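You operate a simulated robot arm through the tools that you are given. There is no shell and no other tool. Be economical: measure what you need, move in short steps, check, and stop when the job is done.

Carry out the task below with a simulated two-armed robot. There is one attempt and no reset: what you move stays moved.

## Task
Fetch the paddle from the top of the wall bench and set it on the shelf of the left bench. Take the cover on the top of the left bench and put it away on the top of the long bench. Put the yellow cloth from the top of the long bench on the bare top before light box t25 and the white cloth on the shelf of the bench. Open the sink door, take the funnel and put it on the floor of the sink cupboard and shut the door again. Take the spoon from the black rack and put it on the shelf of the tray bench. Pull the large drawer open. The order is free.

The check looks at the end state, three seconds after you hand in, the way a careful person would. Anything else that was tipped, shoved, dropped, spilled or broken makes it a failure. Lids that push on must go on centred and level and be pressed home; caps that screw on are set level and turned clockwise until they are tight. Flat cloth is picked up by pressing the open fingertips on it (5 to 10 N) and closing them slowly along it; thin cloth reads only 2 to 8 mm in the jaws.

## Robot
Two 7-joint arms with fingered hands on one trunk, on a base that drives. Base frame: it is fixed to the floor where the robot stands at the start and does not move with it; the origin is under the middle of the robot, x ahead of it, y to its left, z up. Readings come in m, rad, newtons and seconds.
The left shoulder is at the start at [0.08, 0.198, 1.5], the right one opposite. With the tool pointing down near the work surface each hand reaches from about 0.1 to 0.7 m from the robot's upright axis, wherever it stands, measured 20 degrees to its own side. Places, roughly: bare top before light box T25 (35x23 cm) [-1.8, -0.62, 0.88]; cloth [-4.5, 0, 1]; cover (10x9x5 cm) [0.3, 1.2, 0.8]; floor of the sink cupboard [-6.3, -0.4, 0.1]; funnel (9x12x6 cm) [-4.3, 0.3, 1]; large drawer [-2.2, -1.2, 0.6]; paddle (17x3x3 cm) [0.6, -0.1, 0.9]; shelf of the bench [-6.3, 0.7, 0.5]; shelf of the left bench [0.5, 1.7, 0.5]; shelf of the tray bench [-6.3, 2, 0.5]; sink door [-6, -0.4, 0.4]; spoon (16x3x3 cm) [-6.4, 0.7, 0.9]; top of the long bench [-4.1, -0.3, 1]. Payload 4 kg a hand.
The TCP of each hand is the grasp point between the finger pads, 0.026 m short of the fingertips. In the tool frame z runs along the fingers and y along their closing line. Largest opening 0.132 m; the body of the gripper starts 0.073 m behind the TCP. The gripper is a hand of 4 fingers: y runs from the thumb to the fingers, the wrist lies at [0, 0, -0.239] in the tool frame, and closing takes about 1.5 s.
Orientation is that of the tool frame in the base frame, as a unit quaternion [x, y, z, w]. With the fingers straight down and closing along the base's y, the tool's x points along the base's -x, its y along +y and its z along -z.

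## Interface
- The arms move only by the tool nudge_tool. It takes "left_steps", "right_steps" or both (then of equal length, played together; a hand with none holds still); each is a list of rows, each an object of numbers (a shift or turn left out is 0, a gripper value left out holds the last): "rx", "ry", "rz": the turn, a rotation vector about the base's x, y, z in rad; "tx", "ty", "tz": the shift along the base's x, y, z in cm; "fingers": the closure in counts, from 0 (fully open) to 255 (shut). In form: [{"rx": .., "ry": .., "rz": .., "tx": .., "ty": .., "tz": .., "fingers": ..}, ...]. A call has 1 to 12 rows; each row is the pose to reach, as a shift and turn from the pose commanded when the call began. Rows are played at 5 a second. More than 0.05 m and 0.15 rad between two rows, or a gripper value outside its range, and nothing of the call is played. Where a pose cannot be reached the arm comes as near as it can. A force on the tool above 40 N (or 10 N above the force at the start of the call, whichever is more), or a blocked arm, ends the call early, and 0.2 s more pass. The fingers move at their own pace (about 0.072 m/s each) and stop on an object; they squeeze with about 29 N. The grip force told is the motor's: it shows also when the fingers shut on nothing. Time passes only in rows, and 0.2 s behind the last, so rows that repeat a pose let the fingers close. The reply holds the time, the measured pose of the TCP, the force on the tool along the base axes, the opening and the grip force, in the units named above and with some noise, with the torque about the TCP (base axes, N m) and any sound that the robot's microphone picked up.
- Cameras (640 x 400 px; columns grow to the right, rows downward): "scene" is now at [0.0939, -0.0162, 1.6463]; the picture's right is [-0.24, -0.97, 0.00], its down [-0.84, 0.21, -0.51] and it looks along [0.49, -0.12, -0.86] (base axes); focal length 268 px, centre (320, 200). "left" rides on the left gripper at [-0.068, 0.002, -0.097] in its tool frame; the picture's right is [-0.03, -1.00, 0.00], its down [0.82, -0.02, -0.58] and it looks along [0.58, -0.01, 0.82] (tool axes); focal length 270 px, centre (320, 200). "right" rides on the right gripper at [0.068, 0.002, -0.097] in its tool frame; the picture's right is [-0.03, 1.00, 0.00], its down [-0.82, -0.02, -0.58] and it looks along [-0.58, -0.01, 0.82] (tool axes); focal length 270 px, centre (320, 200).
- get_image(camera): a new picture of that camera. It takes no simulated time.
- raise_lower(by): slides the trunk up (or, below 0, down) by that many m; the arms and the scene camera ride with it, the base frame stays. It gives what a move gives, with no picture.
- base_move(legs): drives the robot by 1 to 6 legs, each [ahead, left, turn to the left] in m, m and rad, along the robot's own axes; the way and the turn of a leg run together, so that a leg with both is an arc; at most 1.5 m and 3.142 rad a leg. The arms and the cameras ride along, it lands a little off, and it stops where it bumps. It gives what a move gives.
- hand_shape(shape, hand): the hand has 4 fingers and takes this shape, open, in about a second: jaw (thumb against the fingers, like two jaws); tri (thumb and two fingers); tip (a fingertip pinch); poke (one finger out to press); point (the index stretched); flat (the hand flat); cup (the hand cupped); fist (a fist). The gripper value then closes the fingers along that shape, each until it touches; the sizes above hold for jaw. It gives what a move gives, with no picture.
- aim_head(pan, tilt): turns the head with the scene camera to pan (to the left, within 1.501 rad either way) and tilt (down, from -0.506 to 1.204), counted from straight ahead of the robot. It gives what a move gives.
- pixel_to_xyz(camera, pixels): for up to 12 pixels [column, row] of the newest picture of that camera ("zoom" is the newest enlarged one), the place [x, y, z] in the base frame of the surface seen there, good to about 0.002 m. It takes no simulated time.
- close_up(camera, box): a new picture of the part [left, top, right, bottom] of that camera's present view, enlarged. It takes no simulated time.
- close_job(): hands the job in; it is judged then, once.

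Work in short steps. Measure before you move; look again where a grasp or a placing could have gone wrong, and mend it. You have 145 turns and 178 pictures in all, those below and enlarged ones among them. Open the grippers and draw the arms clear of the work before you hand the job in, unless the task says otherwise; then end with one line.

The tools are called after "Call:" as a command line: name --argument value ..., lists and objects as JSON in quotes. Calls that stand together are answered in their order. nudge_tool: Moves the arms, as the interface text tells. Its arguments: {"type":"object","properties":{"left_steps":{"type":"array"},"right_steps":{"type":"array"}},"required":[]} The other tools are called the same way: raise_lower (by) slides the trunk up or down; hand_shape (shape, hand) gives the hand a shape; base_move (legs) drives the base; aim_head (pan, tilt) turns the head that bears the scene camera; get_image (camera) takes a picture; pixel_to_xyz (camera, pixels) gives the place of the surface under pixels of a picture; close_up (camera, box) takes an enlarged picture of a part of a camera's view; close_job () hands the job in.

At the start:

```text
t: 0.0
left_ee_pos: [0.3616, 0.1397, 1.0669]
left_tool_rot: [0.0, 1.0, 0.001, 0.001]
left_contact_force: [0.8, -0.1, -0.1]
left_torque: [-0.02, 0.0, 0.0]
left_opening: 0.1319
left_gripper_force: 0.1
left_shape: jaw
right_ee_pos: [0.3294, -0.2043, 1.0674]
right_tool_rot: [0.0, 1.0, 0.0, 0.001]
right_contact_force: [-1.0, -0.4, 0.0]
right_torque: [0.0, 0.01, 0.01]
right_opening: 0.1319
right_gripper_force: 0.1
right_shape: jaw
trunk travel left (down, up): [-0.81, 0.03]
robot x, y, heading: [0.0001, 0.0008, 0.002]
head pan, tilt: [-0.244, 1.04]
```

scene: 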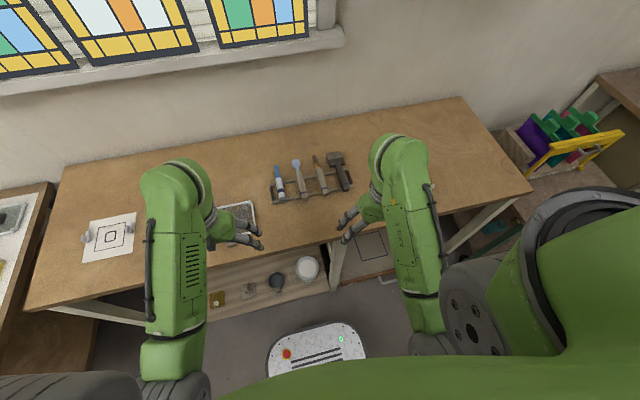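
right: 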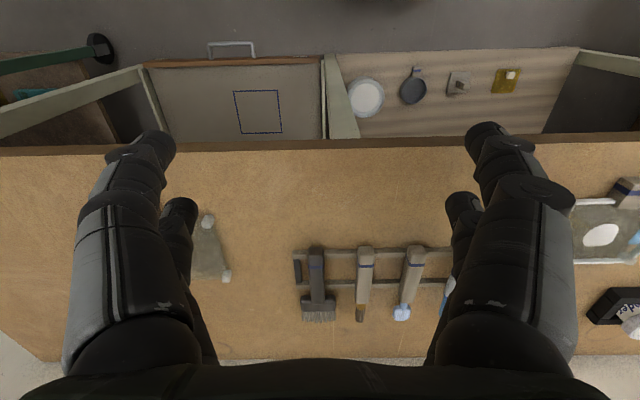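
left: 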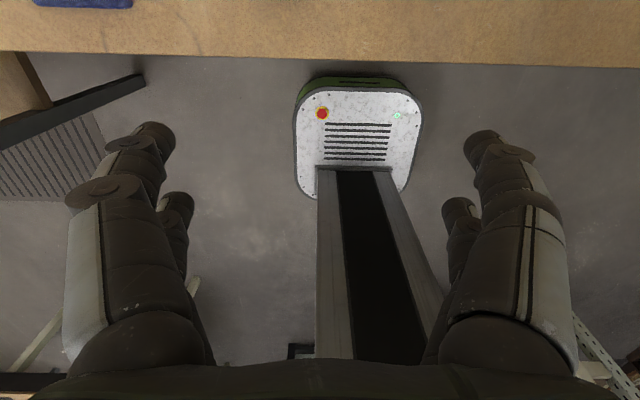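

The scene shows the wall bench with a tool rack at about (310,178). I look closer at it and around to the left.

Call:
close_up --camera "scene" --box '[200, 120, 400, 245]'

Call:
pixel_to_xyz --camera "scene" --pixels '[[280, 180], [298, 175], [318, 172], [338, 170], [108, 236], [10, 215], [30, 300]]'

Call:
aim_head --pan 1.2 --tilt 0.7

Call:
get_image --camera "scene"

```text
3.20 times, centred on (300, 182) of scene
```

zoom: 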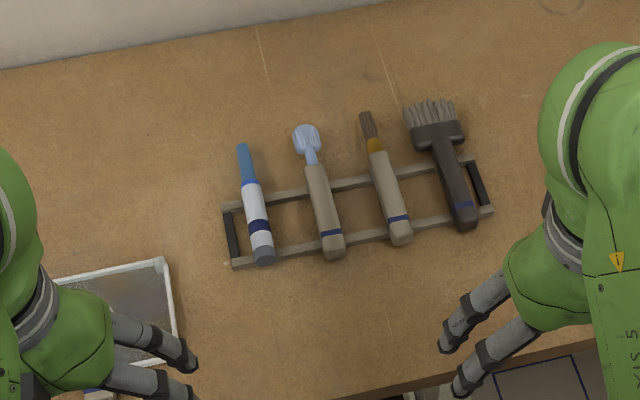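

```text
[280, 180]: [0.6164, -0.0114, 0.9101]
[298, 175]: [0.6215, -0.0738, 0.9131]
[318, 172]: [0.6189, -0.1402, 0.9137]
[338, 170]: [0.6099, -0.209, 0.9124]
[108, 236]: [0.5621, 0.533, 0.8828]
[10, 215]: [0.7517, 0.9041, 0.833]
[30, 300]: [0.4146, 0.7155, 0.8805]
```

```text
t: 1.6
left_ee_pos: [0.3623, 0.1397, 1.0663]
left_tool_rot: [0.001, 1.0, 0.0, 0.0]
left_contact_force: [0.1, -0.5, -0.2]
left_torque: [0.0, -0.04, 0.0]
left_opening: 0.132
left_gripper_force: 0.0
left_shape: jaw
right_ee_pos: [0.3295, -0.2046, 1.0664]
right_tool_rot: [0.0, 1.0, 0.0, 0.0]
right_contact_force: [-0.1, 1.1, 0.4]
right_torque: [0.01, -0.02, -0.02]
right_opening: 0.1321
right_gripper_force: 0.2
right_shape: jaw
trunk travel left (down, up): [-0.81, 0.03]
robot x, y, heading: [-0.0011, 0.004, 0.002]
head pan, tilt: [1.201, 0.7]
```

```text
173 pictures are left
```

scene: 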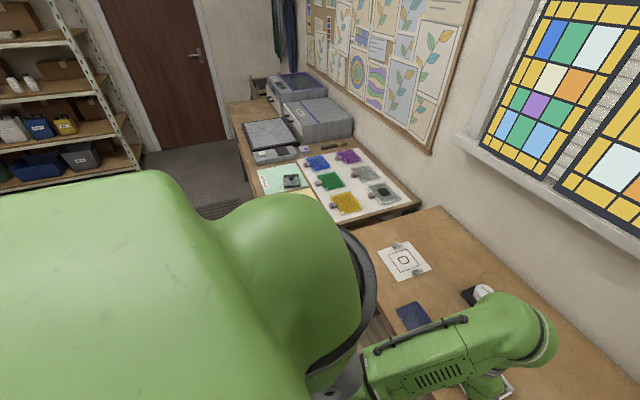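

I zoom in on the left bench (the table at (330,190)) to find the cover.

Call:
close_up --camera "scene" --box '[220, 60, 440, 220]'

Call:
pixel_to_xyz --camera "scene" --pixels '[[291, 181], [276, 156], [303, 149], [270, 132], [320, 118], [300, 85], [380, 195], [413, 205]]'

Call:
close_up --camera "right" --box '[180, 200, 500, 400]'

```text
2.50 times, centred on (330, 140) of scene
```

zoom: 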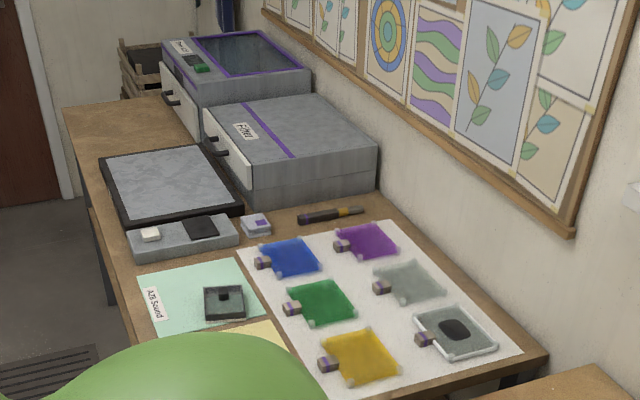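

```text
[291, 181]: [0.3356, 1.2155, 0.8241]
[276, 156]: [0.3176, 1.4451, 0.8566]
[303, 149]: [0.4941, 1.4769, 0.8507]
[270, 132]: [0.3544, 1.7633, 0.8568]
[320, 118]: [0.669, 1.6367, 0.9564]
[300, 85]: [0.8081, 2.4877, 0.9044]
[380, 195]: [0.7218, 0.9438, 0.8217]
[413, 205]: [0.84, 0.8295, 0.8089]
```

```text
2.00 times, centred on (340, 300) of right
```

zoom: 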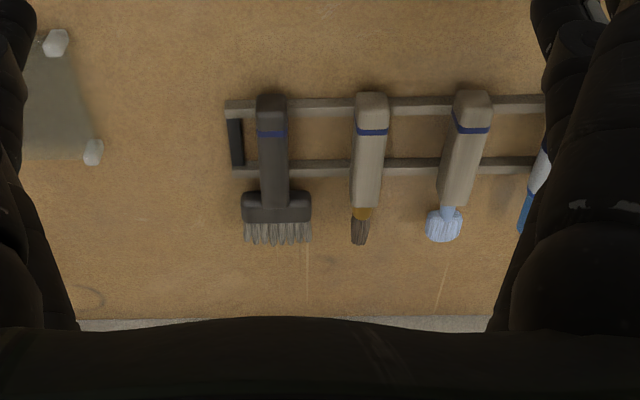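

I aim back at the rack and zoom strongly to tell which tool is the paddle.

Call:
aim_head --pan -0.15 --tilt 0.95

Call:
close_up --camera "scene" --box '[260, 150, 380, 225]'

```text
t: 3.1
left_ee_pos: [0.3618, 0.1399, 1.0662]
left_tool_rot: [0.0, 1.0, 0.0, 0.0]
left_contact_force: [-0.7, 1.1, -0.1]
left_torque: [0.02, 0.0, 0.0]
left_opening: 0.1319
left_gripper_force: 0.1
left_shape: jaw
right_ee_pos: [0.3299, -0.2045, 1.0671]
right_tool_rot: [-0.001, 1.0, 0.0, 0.0]
right_contact_force: [-0.6, -0.1, 0.5]
right_torque: [0.0, 0.02, 0.01]
right_opening: 0.132
right_gripper_force: 0.1
right_shape: jaw
trunk travel left (down, up): [-0.81, 0.03]
robot x, y, heading: [0.0005, -0.0021, -0.0]
head pan, tilt: [-0.15, 0.949]
```

```text
5.33 times, centred on (320, 188) of scene
```

zoom: 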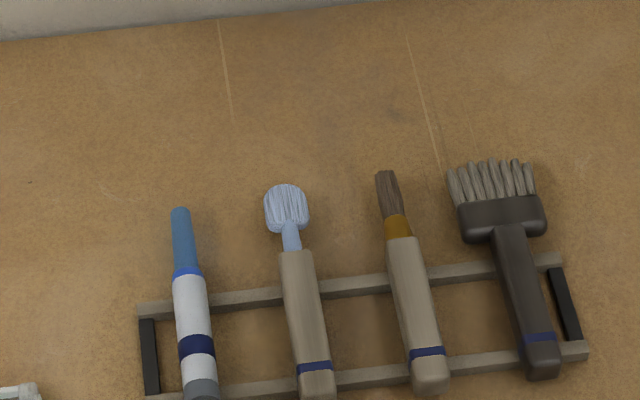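

The second tool with the rounded blue head at zoom (287,210) is the paddle. I measure it and the rails.

Call:
pixel_to_xyz --camera "zoom" --pixels '[[287, 210], [291, 238], [297, 262], [304, 310], [312, 350], [317, 385], [260, 294], [350, 286], [250, 388], [345, 378], [260, 340], [355, 330]]'

Call:
pixel_to_xyz --camera "zoom" --pixels '[[195, 310], [413, 310], [291, 325], [320, 320]]'

```text
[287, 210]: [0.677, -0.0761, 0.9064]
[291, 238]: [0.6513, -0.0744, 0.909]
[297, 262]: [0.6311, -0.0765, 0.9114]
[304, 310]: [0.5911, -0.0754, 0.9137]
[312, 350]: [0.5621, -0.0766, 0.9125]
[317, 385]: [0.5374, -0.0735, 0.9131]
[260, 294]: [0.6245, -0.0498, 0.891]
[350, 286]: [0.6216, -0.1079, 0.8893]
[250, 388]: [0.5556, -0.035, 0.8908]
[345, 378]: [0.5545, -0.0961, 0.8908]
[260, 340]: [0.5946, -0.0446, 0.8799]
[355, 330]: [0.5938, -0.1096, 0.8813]
```

```text
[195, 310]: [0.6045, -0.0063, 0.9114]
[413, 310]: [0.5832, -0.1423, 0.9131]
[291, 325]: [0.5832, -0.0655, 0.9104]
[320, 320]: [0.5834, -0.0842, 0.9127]
```

Handle along x at y≈-0.0755, top z 0.914, between rails at x 0.556/0.622. I move the right hand above x 0.59 with fingers part closed to clear the neighbours.

Call:
nudge_tool --right_steps '[{"tx": 4.3, "ty": 2.1, "fingers": 150}, {"tx": 8.6, "ty": 4.3, "fingers": 150}, {"tx": 13, "ty": 6.4}, {"tx": 17.3, "ty": 8.6}, {"tx": 21.6, "ty": 10.7}, {"tx": 26, "ty": 12.9}, {"tx": 26, "ty": 12.9, "tz": -4}, {"tx": 26, "ty": 12.9, "tz": -7}]'

Call:
get_image --camera "right"

Call:
get_image --camera "scene"

```text
t: 4.9
left_ee_pos: [0.3609, 0.139, 1.0659]
left_tool_rot: [0.0, 1.0, 0.0, 0.0]
left_contact_force: [-0.1, 0.2, 0.1]
left_torque: [0.0, 0.02, -0.02]
left_opening: 0.1319
left_gripper_force: 0.0
left_shape: jaw
right_ee_pos: [0.5911, -0.0742, 0.9972]
right_tool_rot: [-0.001, 1.0, 0.001, 0.001]
right_contact_force: [-0.7, 0.1, 0.8]
right_torque: [-0.01, -0.02, 0.02]
right_opening: 0.0551
right_gripper_force: 0.0
right_shape: jaw
trunk travel left (down, up): [-0.81, 0.03]
robot x, y, heading: [0.0014, -0.0003, -0.006]
head pan, tilt: [-0.15, 0.949]
```

```text
169 pictures are left
```

right: 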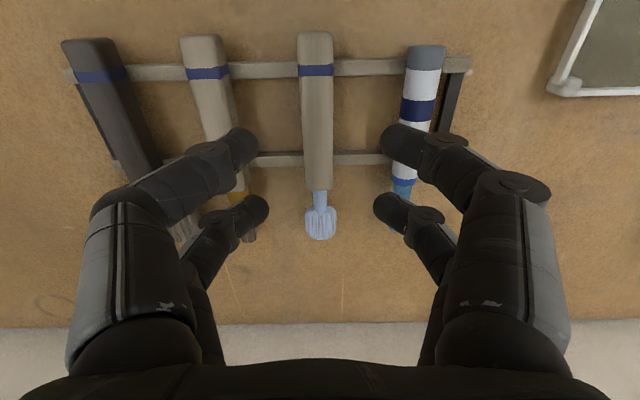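

```text
168 pictures are left
```

scene: 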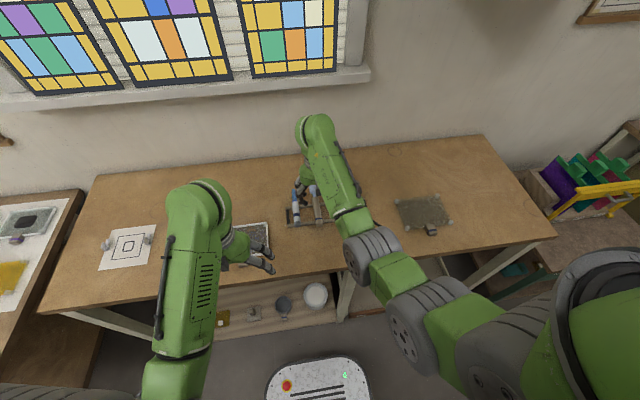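

Fingers straddle the paddle centrally. I narrow a little, descend so the tips end just above the rails, and close.

Call:
nudge_tool --right_steps '[{"fingers": 173}, {"ty": -0.1, "tz": -3, "fingers": 173}, {"ty": -0.1, "tz": -5.5}, {"ty": -0.1, "tz": -7.6}, {"ty": -0.1, "tz": -7.6, "fingers": 255}, {"ty": -0.1, "tz": -7.6}, {"ty": -0.1, "tz": -7.6}, {"ty": -0.1, "tz": -7.6}, {"ty": -0.1, "tz": -7.6}]'

Call:
get_image --camera "right"

```text
t: 6.9
left_ee_pos: [0.3632, 0.1401, 1.0665]
left_tool_rot: [0.0, 1.0, 0.001, 0.001]
left_contact_force: [0.2, 0.3, 0.2]
left_torque: [-0.05, -0.02, 0.01]
left_opening: 0.1318
left_gripper_force: 0.0
left_shape: jaw
right_ee_pos: [0.5881, -0.0751, 0.9197]
right_tool_rot: [0.0, 1.0, 0.001, 0.0]
right_contact_force: [-1.0, 0.1, 0.2]
right_torque: [-0.02, 0.0, -0.03]
right_opening: 0.0161
right_gripper_force: 29.0
right_shape: jaw
trunk travel left (down, up): [-0.81, 0.03]
robot x, y, heading: [-0.0014, -0.0025, 0.001]
head pan, tilt: [-0.15, 0.949]
```

```text
167 pictures are left
```

right: 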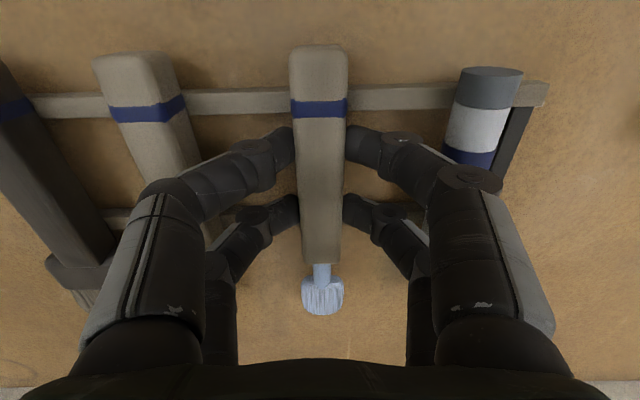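

The handle is gripped (opening 16 mm, 29 N). I lift straight up, and then draw back toward the robot.

Call:
nudge_tool --right_steps '[{"tz": 2}, {"tz": 5}, {"tz": 9}, {"tz": 13}, {"tx": -4.8, "tz": 13}, {"tx": -9.6, "tz": 13}, {"tx": -14.4, "tz": 13}, {"tx": -19, "tz": 13}, {"tx": -23, "ty": -3, "tz": 13}, {"tx": -23, "ty": -7, "tz": 13}]'

Call:
get_image --camera "right"

Call:
aim_head --pan 1.0 --tilt 1.1

Call:
get_image --camera "scene"

```text
t: 9.1
left_ee_pos: [0.3621, 0.1386, 1.0666]
left_tool_rot: [0.0, 1.0, 0.0, -0.001]
left_contact_force: [-0.2, -0.2, -0.8]
left_torque: [-0.03, 0.01, -0.02]
left_opening: 0.1321
left_gripper_force: 0.0
left_shape: jaw
right_ee_pos: [0.3609, -0.15, 1.0513]
right_tool_rot: [0.0, 1.0, 0.001, 0.001]
right_contact_force: [0.4, -0.8, -1.6]
right_torque: [0.04, 0.01, 0.0]
right_opening: 0.0161
right_gripper_force: 28.8
right_shape: jaw
trunk travel left (down, up): [-0.81, 0.03]
robot x, y, heading: [0.0044, 0.0022, -0.0]
head pan, tilt: [-0.15, 0.949]
```

```text
166 pictures are left
```

right: 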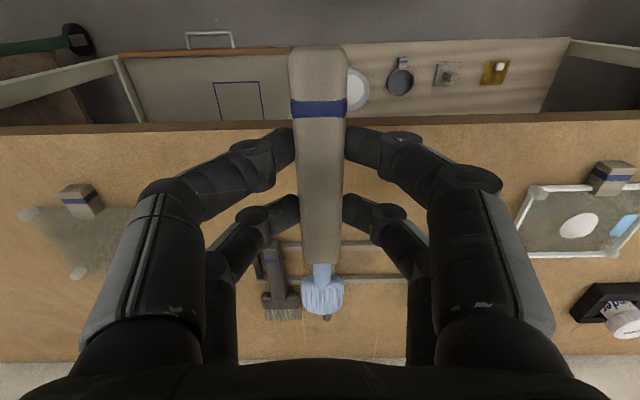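

```text
t: 10.4
left_ee_pos: [0.3615, 0.1394, 1.068]
left_tool_rot: [0.0, 1.0, 0.0, 0.0]
left_contact_force: [0.1, -0.7, 0.6]
left_torque: [-0.02, 0.01, 0.03]
left_opening: 0.1318
left_gripper_force: 0.1
left_shape: jaw
right_ee_pos: [0.3608, -0.1474, 1.0512]
right_tool_rot: [0.0, 1.0, 0.0, 0.0]
right_contact_force: [-0.3, 1.2, -1.3]
right_torque: [0.0, 0.06, 0.0]
right_opening: 0.0161
right_gripper_force: 28.9
right_shape: jaw
trunk travel left (down, up): [-0.81, 0.03]
robot x, y, heading: [0.0003, 0.0003, 0.001]
head pan, tilt: [1.0, 1.1]
```

```text
165 pictures are left
```

scene: 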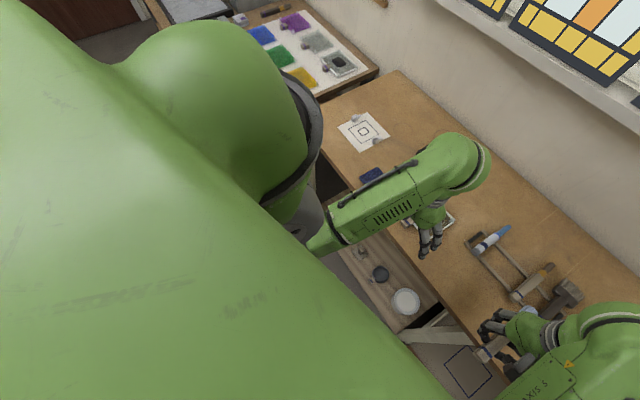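

Paddle is held. I back off the bench first and look to the left along the floor.

Call:
base_move --legs '[[-0.45, 0, 0]]'

Call:
aim_head --pan 1.4 --tilt 0.45

Call:
get_image --camera "scene"

```text
t: 13.2
left_ee_pos: [-0.087, 0.1395, 1.0665]
left_tool_rot: [0.001, 1.0, 0.001, -0.001]
left_contact_force: [0.8, 0.1, -1.2]
left_torque: [-0.03, 0.0, 0.02]
left_opening: 0.1317
left_gripper_force: 0.1
left_shape: jaw
right_ee_pos: [-0.0901, -0.1479, 1.0521]
right_tool_rot: [0.0, 1.0, 0.0, -0.001]
right_contact_force: [0.0, 0.6, -0.7]
right_torque: [0.01, 0.02, 0.02]
right_opening: 0.0162
right_gripper_force: 29.0
right_shape: jaw
trunk travel left (down, up): [-0.81, 0.03]
robot x, y, heading: [-0.4503, 0.0012, -0.003]
head pan, tilt: [1.0, 1.1]
```

```text
t: 14.2
left_ee_pos: [-0.0907, 0.1397, 1.0675]
left_tool_rot: [0.001, 1.0, 0.001, 0.0]
left_contact_force: [-0.6, 0.4, 0.4]
left_torque: [-0.01, 0.02, 0.01]
left_opening: 0.132
left_gripper_force: 0.1
left_shape: jaw
right_ee_pos: [-0.0938, -0.1484, 1.0512]
right_tool_rot: [0.0, 1.0, 0.0, 0.0]
right_contact_force: [0.1, -0.4, -0.1]
right_torque: [0.0, 0.02, 0.01]
right_opening: 0.016
right_gripper_force: 29.3
right_shape: jaw
trunk travel left (down, up): [-0.81, 0.03]
robot x, y, heading: [-0.4502, 0.0013, -0.004]
head pan, tilt: [1.4, 0.45]
```

```text
164 pictures are left
```

scene: 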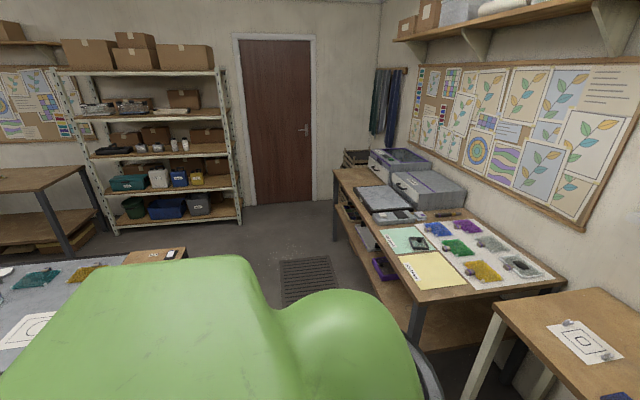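

The aisle ahead of the left bench is clear. I check where the table at (60,290) and the bench edges are.

Call:
pixel_to_xyz --camera "scene" --pixels '[[180, 255], [120, 262], [412, 298], [335, 172], [375, 235], [400, 330], [385, 270], [370, 218], [350, 208], [500, 345], [340, 235]]'

Call:
close_up --camera "scene" --box '[320, 150, 560, 310]'

```text
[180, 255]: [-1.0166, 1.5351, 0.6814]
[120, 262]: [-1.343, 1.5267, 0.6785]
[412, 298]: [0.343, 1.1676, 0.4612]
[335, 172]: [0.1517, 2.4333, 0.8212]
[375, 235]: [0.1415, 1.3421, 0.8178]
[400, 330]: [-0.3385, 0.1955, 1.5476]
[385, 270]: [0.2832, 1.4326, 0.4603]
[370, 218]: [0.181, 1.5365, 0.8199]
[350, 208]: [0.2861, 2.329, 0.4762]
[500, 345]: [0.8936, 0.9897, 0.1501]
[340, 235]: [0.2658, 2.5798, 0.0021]
```

```text
2.50 times, centred on (440, 230) of scene
```

zoom: 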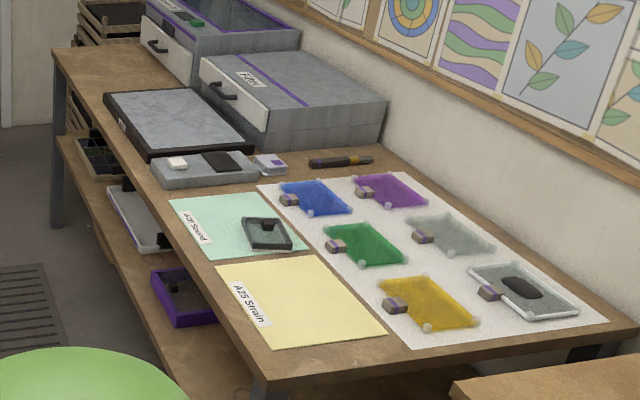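

Bench front edge is x≈0.13, shelf at z≈0.46 with the near end (y<1.3) apparently free. I strafe left and look under the top.

Call:
base_move --legs '[[0, 1.25, 0]]'

Call:
raise_lower --by -0.6

Call:
aim_head --pan -0.05 --tilt 0.5

Call:
get_image --camera "scene"

```text
t: 20.4
left_ee_pos: [-0.0862, 1.36, 1.0669]
left_tool_rot: [0.002, 1.0, 0.0, 0.0]
left_contact_force: [-1.2, 0.0, 0.5]
left_torque: [-0.03, -0.01, -0.04]
left_opening: 0.132
left_gripper_force: 0.0
left_shape: jaw
right_ee_pos: [-0.091, 1.0739, 1.0516]
right_tool_rot: [0.001, 1.0, 0.0, 0.0]
right_contact_force: [-0.2, 0.7, -0.8]
right_torque: [0.0, 0.0, 0.0]
right_opening: 0.016
right_gripper_force: 28.6
right_shape: jaw
trunk travel left (down, up): [-0.81, 0.03]
robot x, y, heading: [-0.449, 1.2242, -0.008]
head pan, tilt: [1.4, 0.45]
```

```text
refused: -0.6 is not a number from -0.4 to 0.4
```

```text
t: 21.9
left_ee_pos: [-0.0876, 1.3621, 1.067]
left_tool_rot: [0.002, 1.0, 0.001, -0.001]
left_contact_force: [0.1, 0.2, 0.0]
left_torque: [0.01, 0.02, 0.01]
left_opening: 0.1319
left_gripper_force: 0.1
left_shape: jaw
right_ee_pos: [-0.0899, 1.0756, 1.0519]
right_tool_rot: [0.001, 1.0, 0.0, 0.0]
right_contact_force: [-0.6, -0.1, -0.8]
right_torque: [-0.01, 0.02, -0.01]
right_opening: 0.0161
right_gripper_force: 29.4
right_shape: jaw
trunk travel left (down, up): [-0.81, 0.03]
robot x, y, heading: [-0.4496, 1.2259, 0.002]
head pan, tilt: [-0.051, 0.499]
```

```text
162 pictures are left
```

scene: 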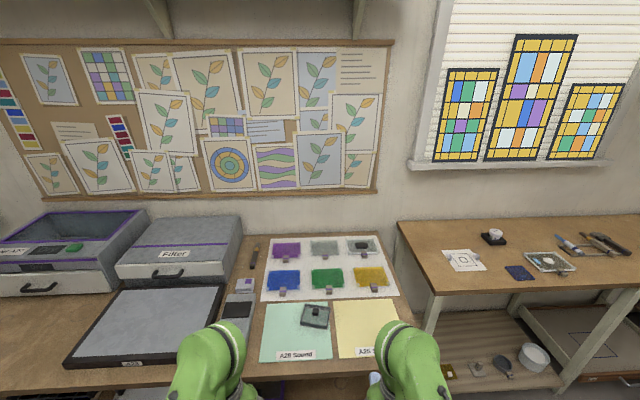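

The cover is at (314,314). I now lower the trunk in two steps to see the shelf.

Call:
raise_lower --by -0.4

Call:
raise_lower --by -0.2

Call:
get_image --camera "scene"

```text
t: 25.8
left_ee_pos: [-0.0866, 1.363, 0.6656]
left_tool_rot: [0.003, 1.0, 0.0, 0.0]
left_contact_force: [0.4, -0.1, -0.4]
left_torque: [0.0, 0.01, 0.0]
left_opening: 0.1318
left_gripper_force: 0.1
left_shape: jaw
right_ee_pos: [-0.0897, 1.0746, 0.6516]
right_tool_rot: [0.002, 1.0, 0.001, 0.0]
right_contact_force: [-0.4, 0.1, -1.3]
right_torque: [-0.01, 0.0, 0.02]
right_opening: 0.0158
right_gripper_force: 28.7
right_shape: jaw
trunk travel left (down, up): [-0.41, 0.43]
robot x, y, heading: [-0.4471, 1.2214, -0.002]
head pan, tilt: [-0.051, 0.499]
```

```text
t: 27.9
left_ee_pos: [-0.0874, 1.3613, 0.4662]
left_tool_rot: [0.001, 1.0, -0.001, 0.0]
left_contact_force: [0.1, 0.6, 0.7]
left_torque: [-0.01, 0.01, 0.0]
left_opening: 0.132
left_gripper_force: 0.1
left_shape: jaw
right_ee_pos: [-0.0897, 1.0741, 0.4523]
right_tool_rot: [0.002, 1.0, 0.0, 0.0]
right_contact_force: [-0.5, 0.5, -1.3]
right_torque: [0.01, 0.04, 0.0]
right_opening: 0.0162
right_gripper_force: 28.7
right_shape: jaw
trunk travel left (down, up): [-0.21, 0.63]
robot x, y, heading: [-0.4521, 1.2212, -0.007]
head pan, tilt: [-0.051, 0.499]
```

```text
161 pictures are left
```

scene: 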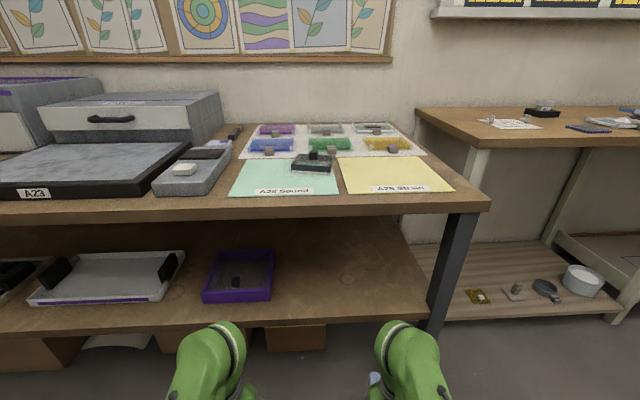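

The shelf is free between the purple tray at (240,275) and the leg at (450,270). I measure it.

Call:
pixel_to_xyz --camera "scene" --pixels '[[340, 285], [350, 310], [280, 285], [430, 300], [340, 250], [350, 205], [272, 298], [275, 250], [450, 270], [400, 270], [350, 225]]'

```text
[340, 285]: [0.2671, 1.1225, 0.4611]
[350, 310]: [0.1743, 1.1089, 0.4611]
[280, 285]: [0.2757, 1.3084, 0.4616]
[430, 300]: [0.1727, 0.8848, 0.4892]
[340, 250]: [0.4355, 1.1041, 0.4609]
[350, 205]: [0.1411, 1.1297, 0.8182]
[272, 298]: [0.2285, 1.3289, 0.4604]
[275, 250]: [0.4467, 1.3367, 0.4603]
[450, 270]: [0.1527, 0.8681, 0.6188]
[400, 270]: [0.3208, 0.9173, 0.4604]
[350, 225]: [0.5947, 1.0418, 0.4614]
```

Shelf z≈0.461, free y 0.93–1.30. I turn the paddle crosswise (rz −π/2) in the open aisle first, raising the hand a bit.

Call:
nudge_tool --right_steps '[{"rz": -0.14, "tz": 2}, {"rz": -0.28, "tz": 4}, {"rz": -0.42, "tz": 6}, {"rz": -0.56, "tz": 8}, {"rz": -0.7, "tz": 10}, {"rz": -0.84, "tz": 12}, {"rz": -0.98, "tz": 14}, {"rz": -1.12, "tz": 16}, {"rz": -1.26, "tz": 18}, {"rz": -1.4, "tz": 20}, {"rz": -1.5, "tz": 20}, {"rz": -1.571, "tz": 20}]'

Call:
get_image --camera "scene"

```text
t: 30.6
left_ee_pos: [-0.0871, 1.3629, 0.4671]
left_tool_rot: [0.002, 1.0, 0.0, 0.0]
left_contact_force: [-0.2, 0.5, 0.5]
left_torque: [-0.01, 0.0, -0.01]
left_opening: 0.1321
left_gripper_force: 0.1
left_shape: jaw
right_ee_pos: [-0.1272, 1.0675, 0.4815]
right_tool_rot: [0.707, 0.707, 0.009, 0.005]
right_contact_force: [0.0, 0.5, -1.3]
right_torque: [0.03, -0.01, 0.01]
right_opening: 0.016
right_gripper_force: 29.1
right_shape: jaw
right hand out of reach, approached as far as the arm can: row 2, 3, 4, 5, 6, 7, 8, 9, 10, 11, 12
trunk travel left (down, up): [-0.21, 0.63]
robot x, y, heading: [-0.4453, 1.2222, -0.01]
head pan, tilt: [-0.051, 0.499]
```

```text
160 pictures are left
```

scene: 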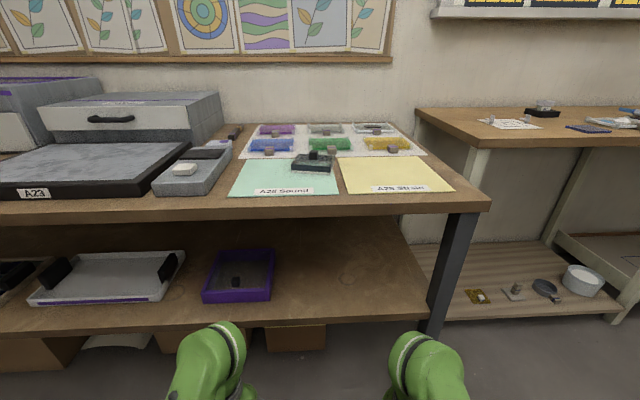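

Turned; upward reach was limited by folding. Next I pitch the fingers forward while extending ahead, still short of the bench edge.

Call:
nudge_tool --right_steps '[{"ry": -0.14, "tx": 1}, {"ry": -0.28, "tx": 2}, {"ry": -0.42, "tx": 4}, {"ry": -0.56, "tx": 6}, {"ry": -0.7, "tx": 8}, {"ry": -0.84, "tx": 10}, {"ry": -0.9, "tx": 12}, {"ry": -0.9, "tx": 14}]'

Call:
get_image --camera "scene"

```text
t: 32.4
left_ee_pos: [-0.0875, 1.3618, 0.4665]
left_tool_rot: [0.002, 1.0, 0.001, 0.001]
left_contact_force: [-1.0, -0.3, -0.5]
left_torque: [-0.02, 0.03, -0.04]
left_opening: 0.132
left_gripper_force: 0.0
left_shape: jaw
right_ee_pos: [0.0112, 1.0686, 0.4875]
right_tool_rot: [0.638, 0.635, 0.308, 0.307]
right_contact_force: [-0.9, 0.3, -2.1]
right_torque: [-0.01, 0.0, -0.02]
right_opening: 0.0158
right_gripper_force: 29.0
right_shape: jaw
trunk travel left (down, up): [-0.21, 0.63]
robot x, y, heading: [-0.454, 1.2202, 0.001]
head pan, tilt: [-0.051, 0.499]
```

```text
159 pictures are left
```

scene: 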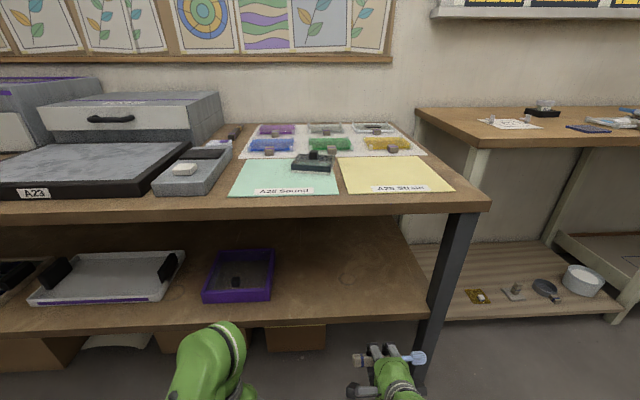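

Hand is at (0.011,1.069,0.488), paddle crosswise with head to the right. I raise it to mid-gap and shift left a bit, then drive ahead 0.15.

Call:
nudge_tool --right_steps '[{"tz": 3, "ty": 2}, {"tz": 6, "ty": 4}, {"tz": 8, "ty": 4}]'

Call:
base_move --legs '[[0.15, 0, 0]]'

Call:
get_image --camera "scene"

```text
t: 33.1
left_ee_pos: [-0.0866, 1.3622, 0.4669]
left_tool_rot: [0.001, 1.0, 0.0, 0.001]
left_contact_force: [0.3, -0.6, -0.4]
left_torque: [0.0, 0.02, -0.01]
left_opening: 0.1318
left_gripper_force: 0.1
left_shape: jaw
right_ee_pos: [0.0118, 1.1073, 0.5673]
right_tool_rot: [0.638, 0.636, 0.307, 0.307]
right_contact_force: [0.8, 0.8, -0.8]
right_torque: [0.01, -0.02, 0.02]
right_opening: 0.016
right_gripper_force: 29.1
right_shape: jaw
trunk travel left (down, up): [-0.21, 0.63]
robot x, y, heading: [-0.4507, 1.2184, -0.004]
head pan, tilt: [-0.051, 0.499]
```

```text
t: 34.5
left_ee_pos: [0.0658, 1.3607, 0.4686]
left_tool_rot: [0.002, 1.0, 0.0, 0.0]
left_contact_force: [0.0, 0.5, -0.4]
left_torque: [0.02, 0.02, 0.04]
left_opening: 0.132
left_gripper_force: 0.0
left_shape: jaw
right_ee_pos: [0.1632, 1.1059, 0.5678]
right_tool_rot: [0.638, 0.635, 0.308, 0.307]
right_contact_force: [0.2, -0.8, -0.8]
right_torque: [-0.02, 0.04, -0.02]
right_opening: 0.0157
right_gripper_force: 29.4
right_shape: jaw
trunk travel left (down, up): [-0.21, 0.63]
robot x, y, heading: [-0.2995, 1.2223, -0.003]
head pan, tilt: [-0.051, 0.499]
```

```text
158 pictures are left
```

scene: 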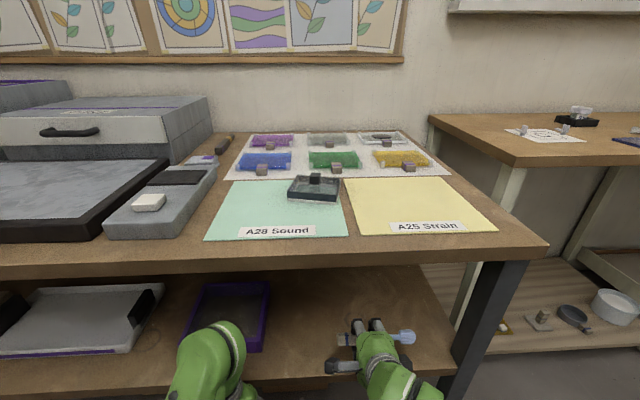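

The paddle is in the gap. I move ahead to x≈0.29 and lower to just above the shelf.

Call:
nudge_tool --right_steps '[{"tx": 4}, {"tx": 8}, {"tx": 12.5}, {"tx": 12.5, "tz": -2}, {"tx": 12.5, "tz": -4}, {"tx": 12.5, "tz": -5.5}, {"tx": 12.5, "tz": -6.3}]'

Call:
get_image --camera "right"

Call:
get_image --camera "scene"

```text
t: 36.1
left_ee_pos: [0.0655, 1.3616, 0.4674]
left_tool_rot: [0.003, 1.0, 0.0, 0.0]
left_contact_force: [-0.3, 1.4, 0.5]
left_torque: [-0.01, 0.04, -0.01]
left_opening: 0.1318
left_gripper_force: 0.0
left_shape: jaw
right_ee_pos: [0.287, 1.1062, 0.5043]
right_tool_rot: [0.638, 0.635, 0.309, 0.307]
right_contact_force: [-0.3, 0.4, -0.3]
right_torque: [-0.01, 0.02, 0.02]
right_opening: 0.0156
right_gripper_force: 28.6
right_shape: jaw
trunk travel left (down, up): [-0.21, 0.63]
robot x, y, heading: [-0.3008, 1.2206, -0.002]
head pan, tilt: [-0.051, 0.499]
```

```text
157 pictures are left
```

right: 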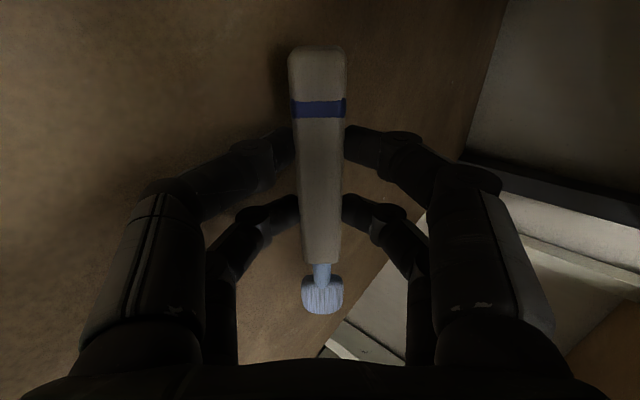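

```text
156 pictures are left
```

scene: 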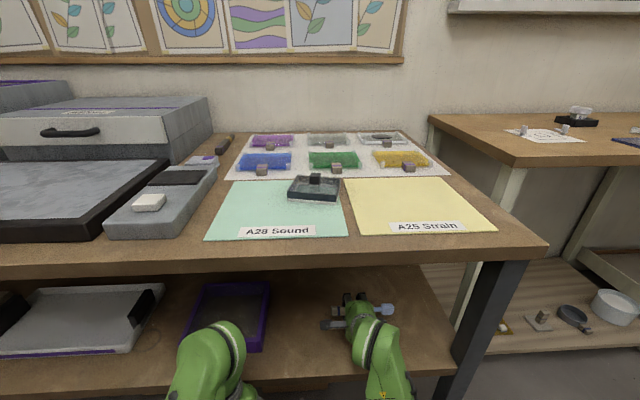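

Paddle is about 2–3 cm above the shelf; I go down a bit, open slowly with slight rise, then withdraw back along the fingers.

Call:
nudge_tool --right_steps '[{"tz": -0.6}, {"tz": -1.0}, {"tz": -1.0, "fingers": 220}, {"tz": -0.9, "fingers": 200}, {"tz": -0.5, "fingers": 180}, {"tz": -0.2, "fingers": 165}, {"tz": -0.2}, {"tz": -0.2}]'

Call:
get_image --camera "right"

```text
t: 37.9
left_ee_pos: [0.0641, 1.3606, 0.4665]
left_tool_rot: [0.004, 1.0, 0.0, -0.001]
left_contact_force: [-0.5, -0.4, 0.5]
left_torque: [0.02, 0.0, -0.01]
left_opening: 0.1318
left_gripper_force: 0.0
left_shape: jaw
right_ee_pos: [0.2878, 1.1049, 0.5037]
right_tool_rot: [0.638, 0.635, 0.308, 0.307]
right_contact_force: [0.1, 0.5, 2.0]
right_torque: [-0.05, 0.02, -0.01]
right_opening: 0.0449
right_gripper_force: 0.1
right_shape: jaw
trunk travel left (down, up): [-0.21, 0.63]
robot x, y, heading: [-0.2989, 1.2227, -0.006]
head pan, tilt: [-0.051, 0.499]
```

```text
155 pictures are left
```

right: 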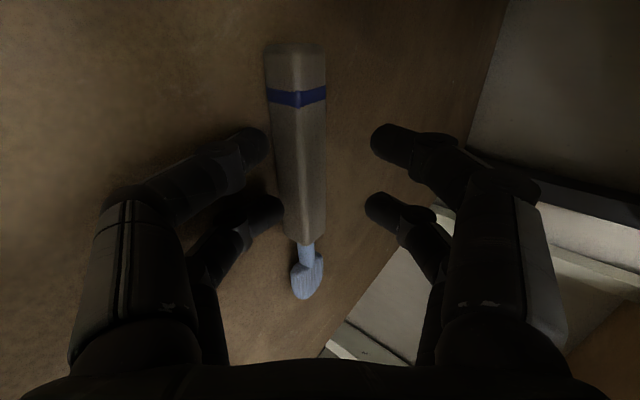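

The paddle appears on the shelf, beside the lower finger. I withdraw along the finger direction and look.

Call:
nudge_tool --right_steps '[{"tx": -1.0, "tz": 0.8}, {"tx": -2.3, "tz": 1.9}, {"tx": -4.5, "tz": 3.6}, {"tx": -8, "tz": 5}, {"tx": -12, "tz": 5}, {"tx": -16, "tz": 5}, {"tx": -20, "tz": 5}]'

Call:
close_up --camera "scene" --box '[240, 260, 480, 400]'

```text
t: 39.5
left_ee_pos: [0.0642, 1.3603, 0.4666]
left_tool_rot: [0.002, 1.0, 0.0, 0.001]
left_contact_force: [-0.6, -0.5, 0.8]
left_torque: [0.01, -0.02, 0.01]
left_opening: 0.1319
left_gripper_force: 0.1
left_shape: jaw
right_ee_pos: [0.0876, 1.1063, 0.5528]
right_tool_rot: [0.639, 0.635, 0.308, 0.306]
right_contact_force: [0.1, 0.7, 0.1]
right_torque: [0.01, 0.03, -0.04]
right_opening: 0.0463
right_gripper_force: 0.1
right_shape: jaw
trunk travel left (down, up): [-0.21, 0.63]
robot x, y, heading: [-0.2991, 1.2247, -0.004]
head pan, tilt: [-0.051, 0.499]
```

```text
2.67 times, centred on (360, 330) of scene
```

zoom: 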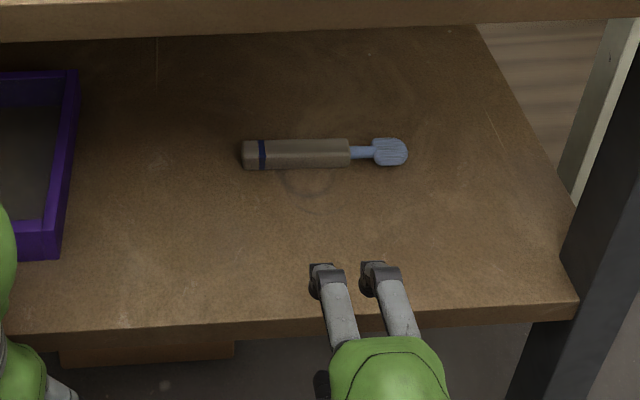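

The paddle lies flat on the shelf. I back away, raise the trunk and restore the right hand to pointing down.

Call:
base_move --legs '[[-0.2, 0, 0]]'

Call:
raise_lower --by 0.4

Call:
raise_lower --by 0.2

Call:
nudge_tool --right_steps '[{"ry": 0.14, "tx": -1}, {"ry": 0.28, "tx": -2}, {"ry": 0.42, "tx": -4}, {"ry": 0.56, "tx": -6}, {"ry": 0.7, "tx": -7}, {"ry": 0.84, "tx": -7}, {"ry": 0.9, "tx": -7, "tz": -4}, {"ry": 0.9, "tx": -7, "tz": -8, "fingers": 0}]'

Call:
nudge_tool --right_steps '[{"rz": 0.14}, {"rz": 0.28}, {"rz": 0.42}, {"rz": 0.56}, {"rz": 0.7}, {"rz": 0.84}, {"rz": 0.98}, {"rz": 1.12}, {"rz": 1.26}, {"rz": 1.4}, {"rz": 1.5}, {"rz": 1.571}]'

Call:
aim_head --pan 0 --tilt 0.8

Call:
get_image --camera "scene"

```text
t: 41.1
left_ee_pos: [-0.1376, 1.3618, 0.4671]
left_tool_rot: [0.003, 1.0, 0.0, 0.001]
left_contact_force: [-0.3, 0.2, 0.2]
left_torque: [0.01, -0.05, 0.0]
left_opening: 0.1319
left_gripper_force: 0.1
left_shape: jaw
right_ee_pos: [-0.1126, 1.1068, 0.5535]
right_tool_rot: [0.639, 0.634, 0.309, 0.307]
right_contact_force: [-0.5, -0.8, -0.8]
right_torque: [0.05, 0.0, -0.02]
right_opening: 0.0461
right_gripper_force: 0.0
right_shape: jaw
trunk travel left (down, up): [-0.21, 0.63]
robot x, y, heading: [-0.496, 1.2185, -0.008]
head pan, tilt: [-0.051, 0.499]
```

```text
t: 45.0
left_ee_pos: [-0.1368, 1.361, 0.8674]
left_tool_rot: [0.003, 1.0, 0.0, 0.0]
left_contact_force: [0.7, -0.4, 0.2]
left_torque: [0.07, 0.02, 0.05]
left_opening: 0.1317
left_gripper_force: 0.1
left_shape: jaw
right_ee_pos: [-0.1129, 1.1072, 0.9523]
right_tool_rot: [0.639, 0.634, 0.308, 0.307]
right_contact_force: [-1.0, -0.3, 0.3]
right_torque: [-0.03, 0.05, 0.01]
right_opening: 0.0463
right_gripper_force: 0.1
right_shape: jaw
trunk travel left (down, up): [-0.61, 0.23]
robot x, y, heading: [-0.4972, 1.2247, -0.006]
head pan, tilt: [-0.051, 0.499]
```

```text
t: 47.1
left_ee_pos: [-0.1363, 1.3608, 1.0662]
left_tool_rot: [0.003, 1.0, 0.001, 0.0]
left_contact_force: [0.0, 0.2, 0.4]
left_torque: [-0.01, 0.0, 0.01]
left_opening: 0.1319
left_gripper_force: 0.1
left_shape: jaw
right_ee_pos: [-0.1122, 1.1068, 1.1535]
right_tool_rot: [0.639, 0.634, 0.308, 0.308]
right_contact_force: [0.0, -0.3, 0.7]
right_torque: [-0.01, 0.01, -0.01]
right_opening: 0.0462
right_gripper_force: 0.1
right_shape: jaw
trunk travel left (down, up): [-0.81, 0.03]
robot x, y, heading: [-0.498, 1.2202, -0.009]
head pan, tilt: [-0.051, 0.499]
```

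```text
t: 48.9
left_ee_pos: [-0.1365, 1.3618, 1.0666]
left_tool_rot: [0.003, 1.0, 0.0, 0.0]
left_contact_force: [0.5, 0.6, -1.0]
left_torque: [0.05, 0.03, 0.02]
left_opening: 0.1317
left_gripper_force: 0.0
left_shape: jaw
right_ee_pos: [-0.182, 1.1065, 1.0712]
right_tool_rot: [0.708, 0.706, -0.002, 0.001]
right_contact_force: [0.5, 0.8, 0.2]
right_torque: [0.04, -0.04, 0.04]
right_opening: 0.1016
right_gripper_force: 0.0
right_shape: jaw
right hand out of reach, approached as far as the arm can: row 5, 6, 7
trunk travel left (down, up): [-0.81, 0.03]
robot x, y, heading: [-0.4983, 1.2231, -0.009]
head pan, tilt: [-0.051, 0.499]
```

```text
t: 51.5
left_ee_pos: [-0.1369, 1.3604, 1.0669]
left_tool_rot: [0.003, 1.0, 0.0, 0.0]
left_contact_force: [-0.1, 0.7, -0.8]
left_torque: [0.0, 0.01, 0.02]
left_opening: 0.1321
left_gripper_force: 0.1
left_shape: jaw
right_ee_pos: [-0.1824, 1.1069, 1.0721]
right_tool_rot: [0.002, 1.0, 0.0, 0.002]
right_contact_force: [-0.2, -0.4, 0.7]
right_torque: [-0.02, -0.02, 0.01]
right_opening: 0.1321
right_gripper_force: 0.0
right_shape: jaw
trunk travel left (down, up): [-0.81, 0.03]
robot x, y, heading: [-0.4998, 1.2249, -0.004]
head pan, tilt: [-0.051, 0.499]
```

```text
t: 52.3
left_ee_pos: [-0.1361, 1.3607, 1.0667]
left_tool_rot: [0.004, 1.0, 0.0, 0.0]
left_contact_force: [-0.2, -0.4, -0.2]
left_torque: [0.0, -0.02, 0.0]
left_opening: 0.1317
left_gripper_force: 0.0
left_shape: jaw
right_ee_pos: [-0.183, 1.1063, 1.0714]
right_tool_rot: [0.003, 1.0, 0.0, 0.002]
right_contact_force: [-0.5, -0.1, -0.9]
right_torque: [0.02, -0.02, 0.02]
right_opening: 0.1318
right_gripper_force: 0.1
right_shape: jaw
trunk travel left (down, up): [-0.81, 0.03]
robot x, y, heading: [-0.5006, 1.2217, -0.01]
head pan, tilt: [0.0, 0.799]
```

```text
153 pictures are left
```

scene: 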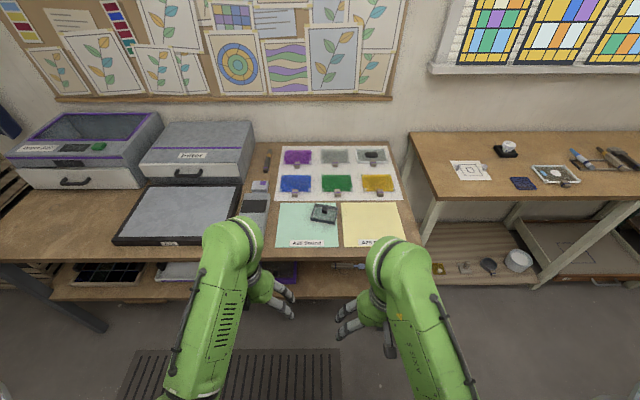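

I zoom on the cover at (323,213) and measure its shape.

Call:
close_up --camera "scene" --box '[293, 192, 357, 232]'

Call:
pixel_to_xyz --camera "zoom" --pixels '[[310, 185], [310, 215], [225, 140], [410, 140], [200, 260], [420, 260], [250, 200], [390, 200], [310, 255], [310, 150], [230, 290], [450, 200]]'

```text
10.00 times, centred on (325, 212) of scene
```

zoom: 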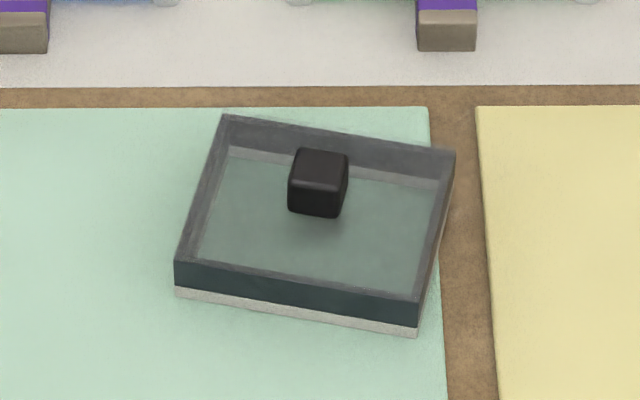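

```text
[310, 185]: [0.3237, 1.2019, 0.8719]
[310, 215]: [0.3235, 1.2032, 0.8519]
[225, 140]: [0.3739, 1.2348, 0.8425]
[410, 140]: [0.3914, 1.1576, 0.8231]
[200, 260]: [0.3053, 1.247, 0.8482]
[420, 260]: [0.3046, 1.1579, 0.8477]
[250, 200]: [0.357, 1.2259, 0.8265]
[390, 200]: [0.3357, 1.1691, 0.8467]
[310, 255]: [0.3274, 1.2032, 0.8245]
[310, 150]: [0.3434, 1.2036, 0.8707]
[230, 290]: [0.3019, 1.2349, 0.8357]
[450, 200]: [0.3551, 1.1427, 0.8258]
```

It is a 10×9 cm glass cover with a knob, centre ≈(0.332,1.20), sides z 0.825–0.848, yawed about −0.18 rad. I drive ahead 0.3 and bring the right hand above it to grip its sides.

Call:
base_move --legs '[[0.3, 0, 0]]'

Call:
nudge_tool --right_steps '[{"tx": 4.3, "ty": 2, "rz": -0.1}, {"tx": 8.6, "ty": 4, "rz": -0.18}, {"tx": 13, "ty": 6, "rz": -0.18}, {"tx": 17.2, "ty": 8, "rz": -0.18}, {"tx": 21.5, "ty": 9.3, "rz": -0.18}, {"tx": 21.5, "ty": 9.3, "rz": -0.18, "tz": -5}, {"tx": 21.5, "ty": 9.3, "rz": -0.18, "tz": -9}]'

Call:
get_image --camera "right"

Call:
get_image --camera "scene"

```text
t: 54.4
left_ee_pos: [0.1615, 1.3594, 1.0678]
left_tool_rot: [0.003, 1.0, 0.0, 0.002]
left_contact_force: [0.4, -0.1, -0.5]
left_torque: [0.0, -0.01, -0.01]
left_opening: 0.1319
left_gripper_force: 0.0
left_shape: jaw
right_ee_pos: [0.1151, 1.1046, 1.073]
right_tool_rot: [0.003, 1.0, 0.0, 0.002]
right_contact_force: [0.6, 0.5, -0.5]
right_torque: [-0.01, 0.0, -0.03]
right_opening: 0.1321
right_gripper_force: 0.1
right_shape: jaw
trunk travel left (down, up): [-0.81, 0.03]
robot x, y, heading: [-0.1973, 1.2209, -0.008]
head pan, tilt: [0.0, 0.799]
```

```text
t: 56.0
left_ee_pos: [0.1632, 1.3596, 1.0677]
left_tool_rot: [0.004, 1.0, 0.0, 0.0]
left_contact_force: [-0.1, 0.1, 0.4]
left_torque: [0.04, 0.01, -0.02]
left_opening: 0.1317
left_gripper_force: 0.0
left_shape: jaw
right_ee_pos: [0.3332, 1.1983, 0.9813]
right_tool_rot: [0.094, 0.996, 0.001, 0.002]
right_contact_force: [-0.1, -0.2, -0.2]
right_torque: [-0.01, 0.01, 0.02]
right_opening: 0.1319
right_gripper_force: 0.1
right_shape: jaw
trunk travel left (down, up): [-0.81, 0.03]
robot x, y, heading: [-0.1977, 1.2222, -0.003]
head pan, tilt: [0.0, 0.799]
```

```text
151 pictures are left
```

right: 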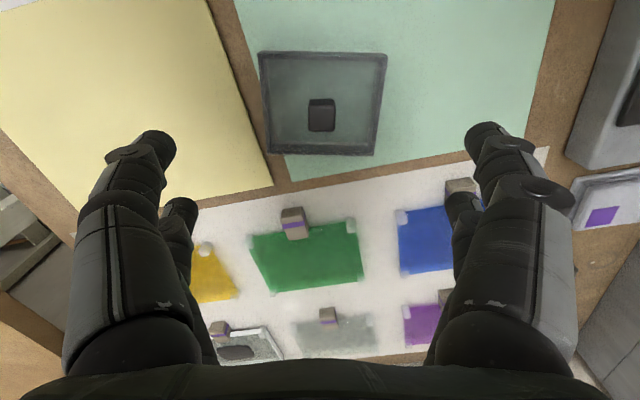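

```text
150 pictures are left
```

scene: 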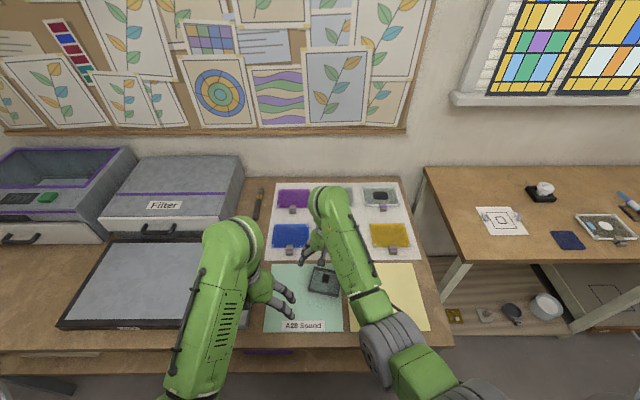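

The cover is square to the hand. I verify its centre through the right camera.

Call:
pixel_to_xyz --camera "right" --pixels '[[263, 100], [380, 100], [322, 58], [320, 148], [321, 105], [321, 123], [240, 100], [400, 100]]'

```text
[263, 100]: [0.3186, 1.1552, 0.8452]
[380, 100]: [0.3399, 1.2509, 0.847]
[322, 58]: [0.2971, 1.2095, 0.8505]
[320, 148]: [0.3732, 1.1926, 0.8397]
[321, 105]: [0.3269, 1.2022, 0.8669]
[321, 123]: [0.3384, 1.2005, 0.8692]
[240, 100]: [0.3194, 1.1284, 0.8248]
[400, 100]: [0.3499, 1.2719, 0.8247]
```

Centre (0.334,1.202). I descend to TCP z≈0.854 and close slowly.

Call:
nudge_tool --right_steps '[{"ty": 0.4, "tz": -4}, {"ty": 0.4, "tz": -8}, {"ty": 0.4, "tz": -11}, {"ty": 0.4, "tz": -12.7}, {"ty": 0.4, "tz": -12.7, "fingers": 60}, {"ty": 0.4, "tz": -12.7, "fingers": 120}, {"ty": 0.4, "tz": -12.7}, {"ty": 0.4, "tz": -12.7}, {"ty": 0.4, "tz": -12.7}]'

Call:
get_image --camera "right"

```text
t: 58.0
left_ee_pos: [0.1638, 1.3592, 1.0665]
left_tool_rot: [0.003, 1.0, -0.001, 0.0]
left_contact_force: [-0.5, 0.0, 0.4]
left_torque: [0.01, 0.01, 0.02]
left_opening: 0.1319
left_gripper_force: 0.0
left_shape: jaw
right_ee_pos: [0.3335, 1.2031, 0.8567]
right_tool_rot: [0.093, 0.996, -0.001, 0.002]
right_contact_force: [1.0, 0.0, 0.1]
right_torque: [-0.01, -0.01, 0.0]
right_opening: 0.0936
right_gripper_force: 28.9
right_shape: jaw
trunk travel left (down, up): [-0.81, 0.03]
robot x, y, heading: [-0.1965, 1.2206, -0.01]
head pan, tilt: [0.0, 0.799]
```

```text
149 pictures are left
```

right: 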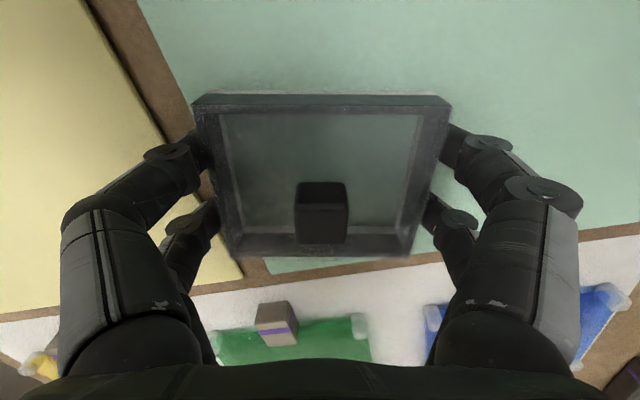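

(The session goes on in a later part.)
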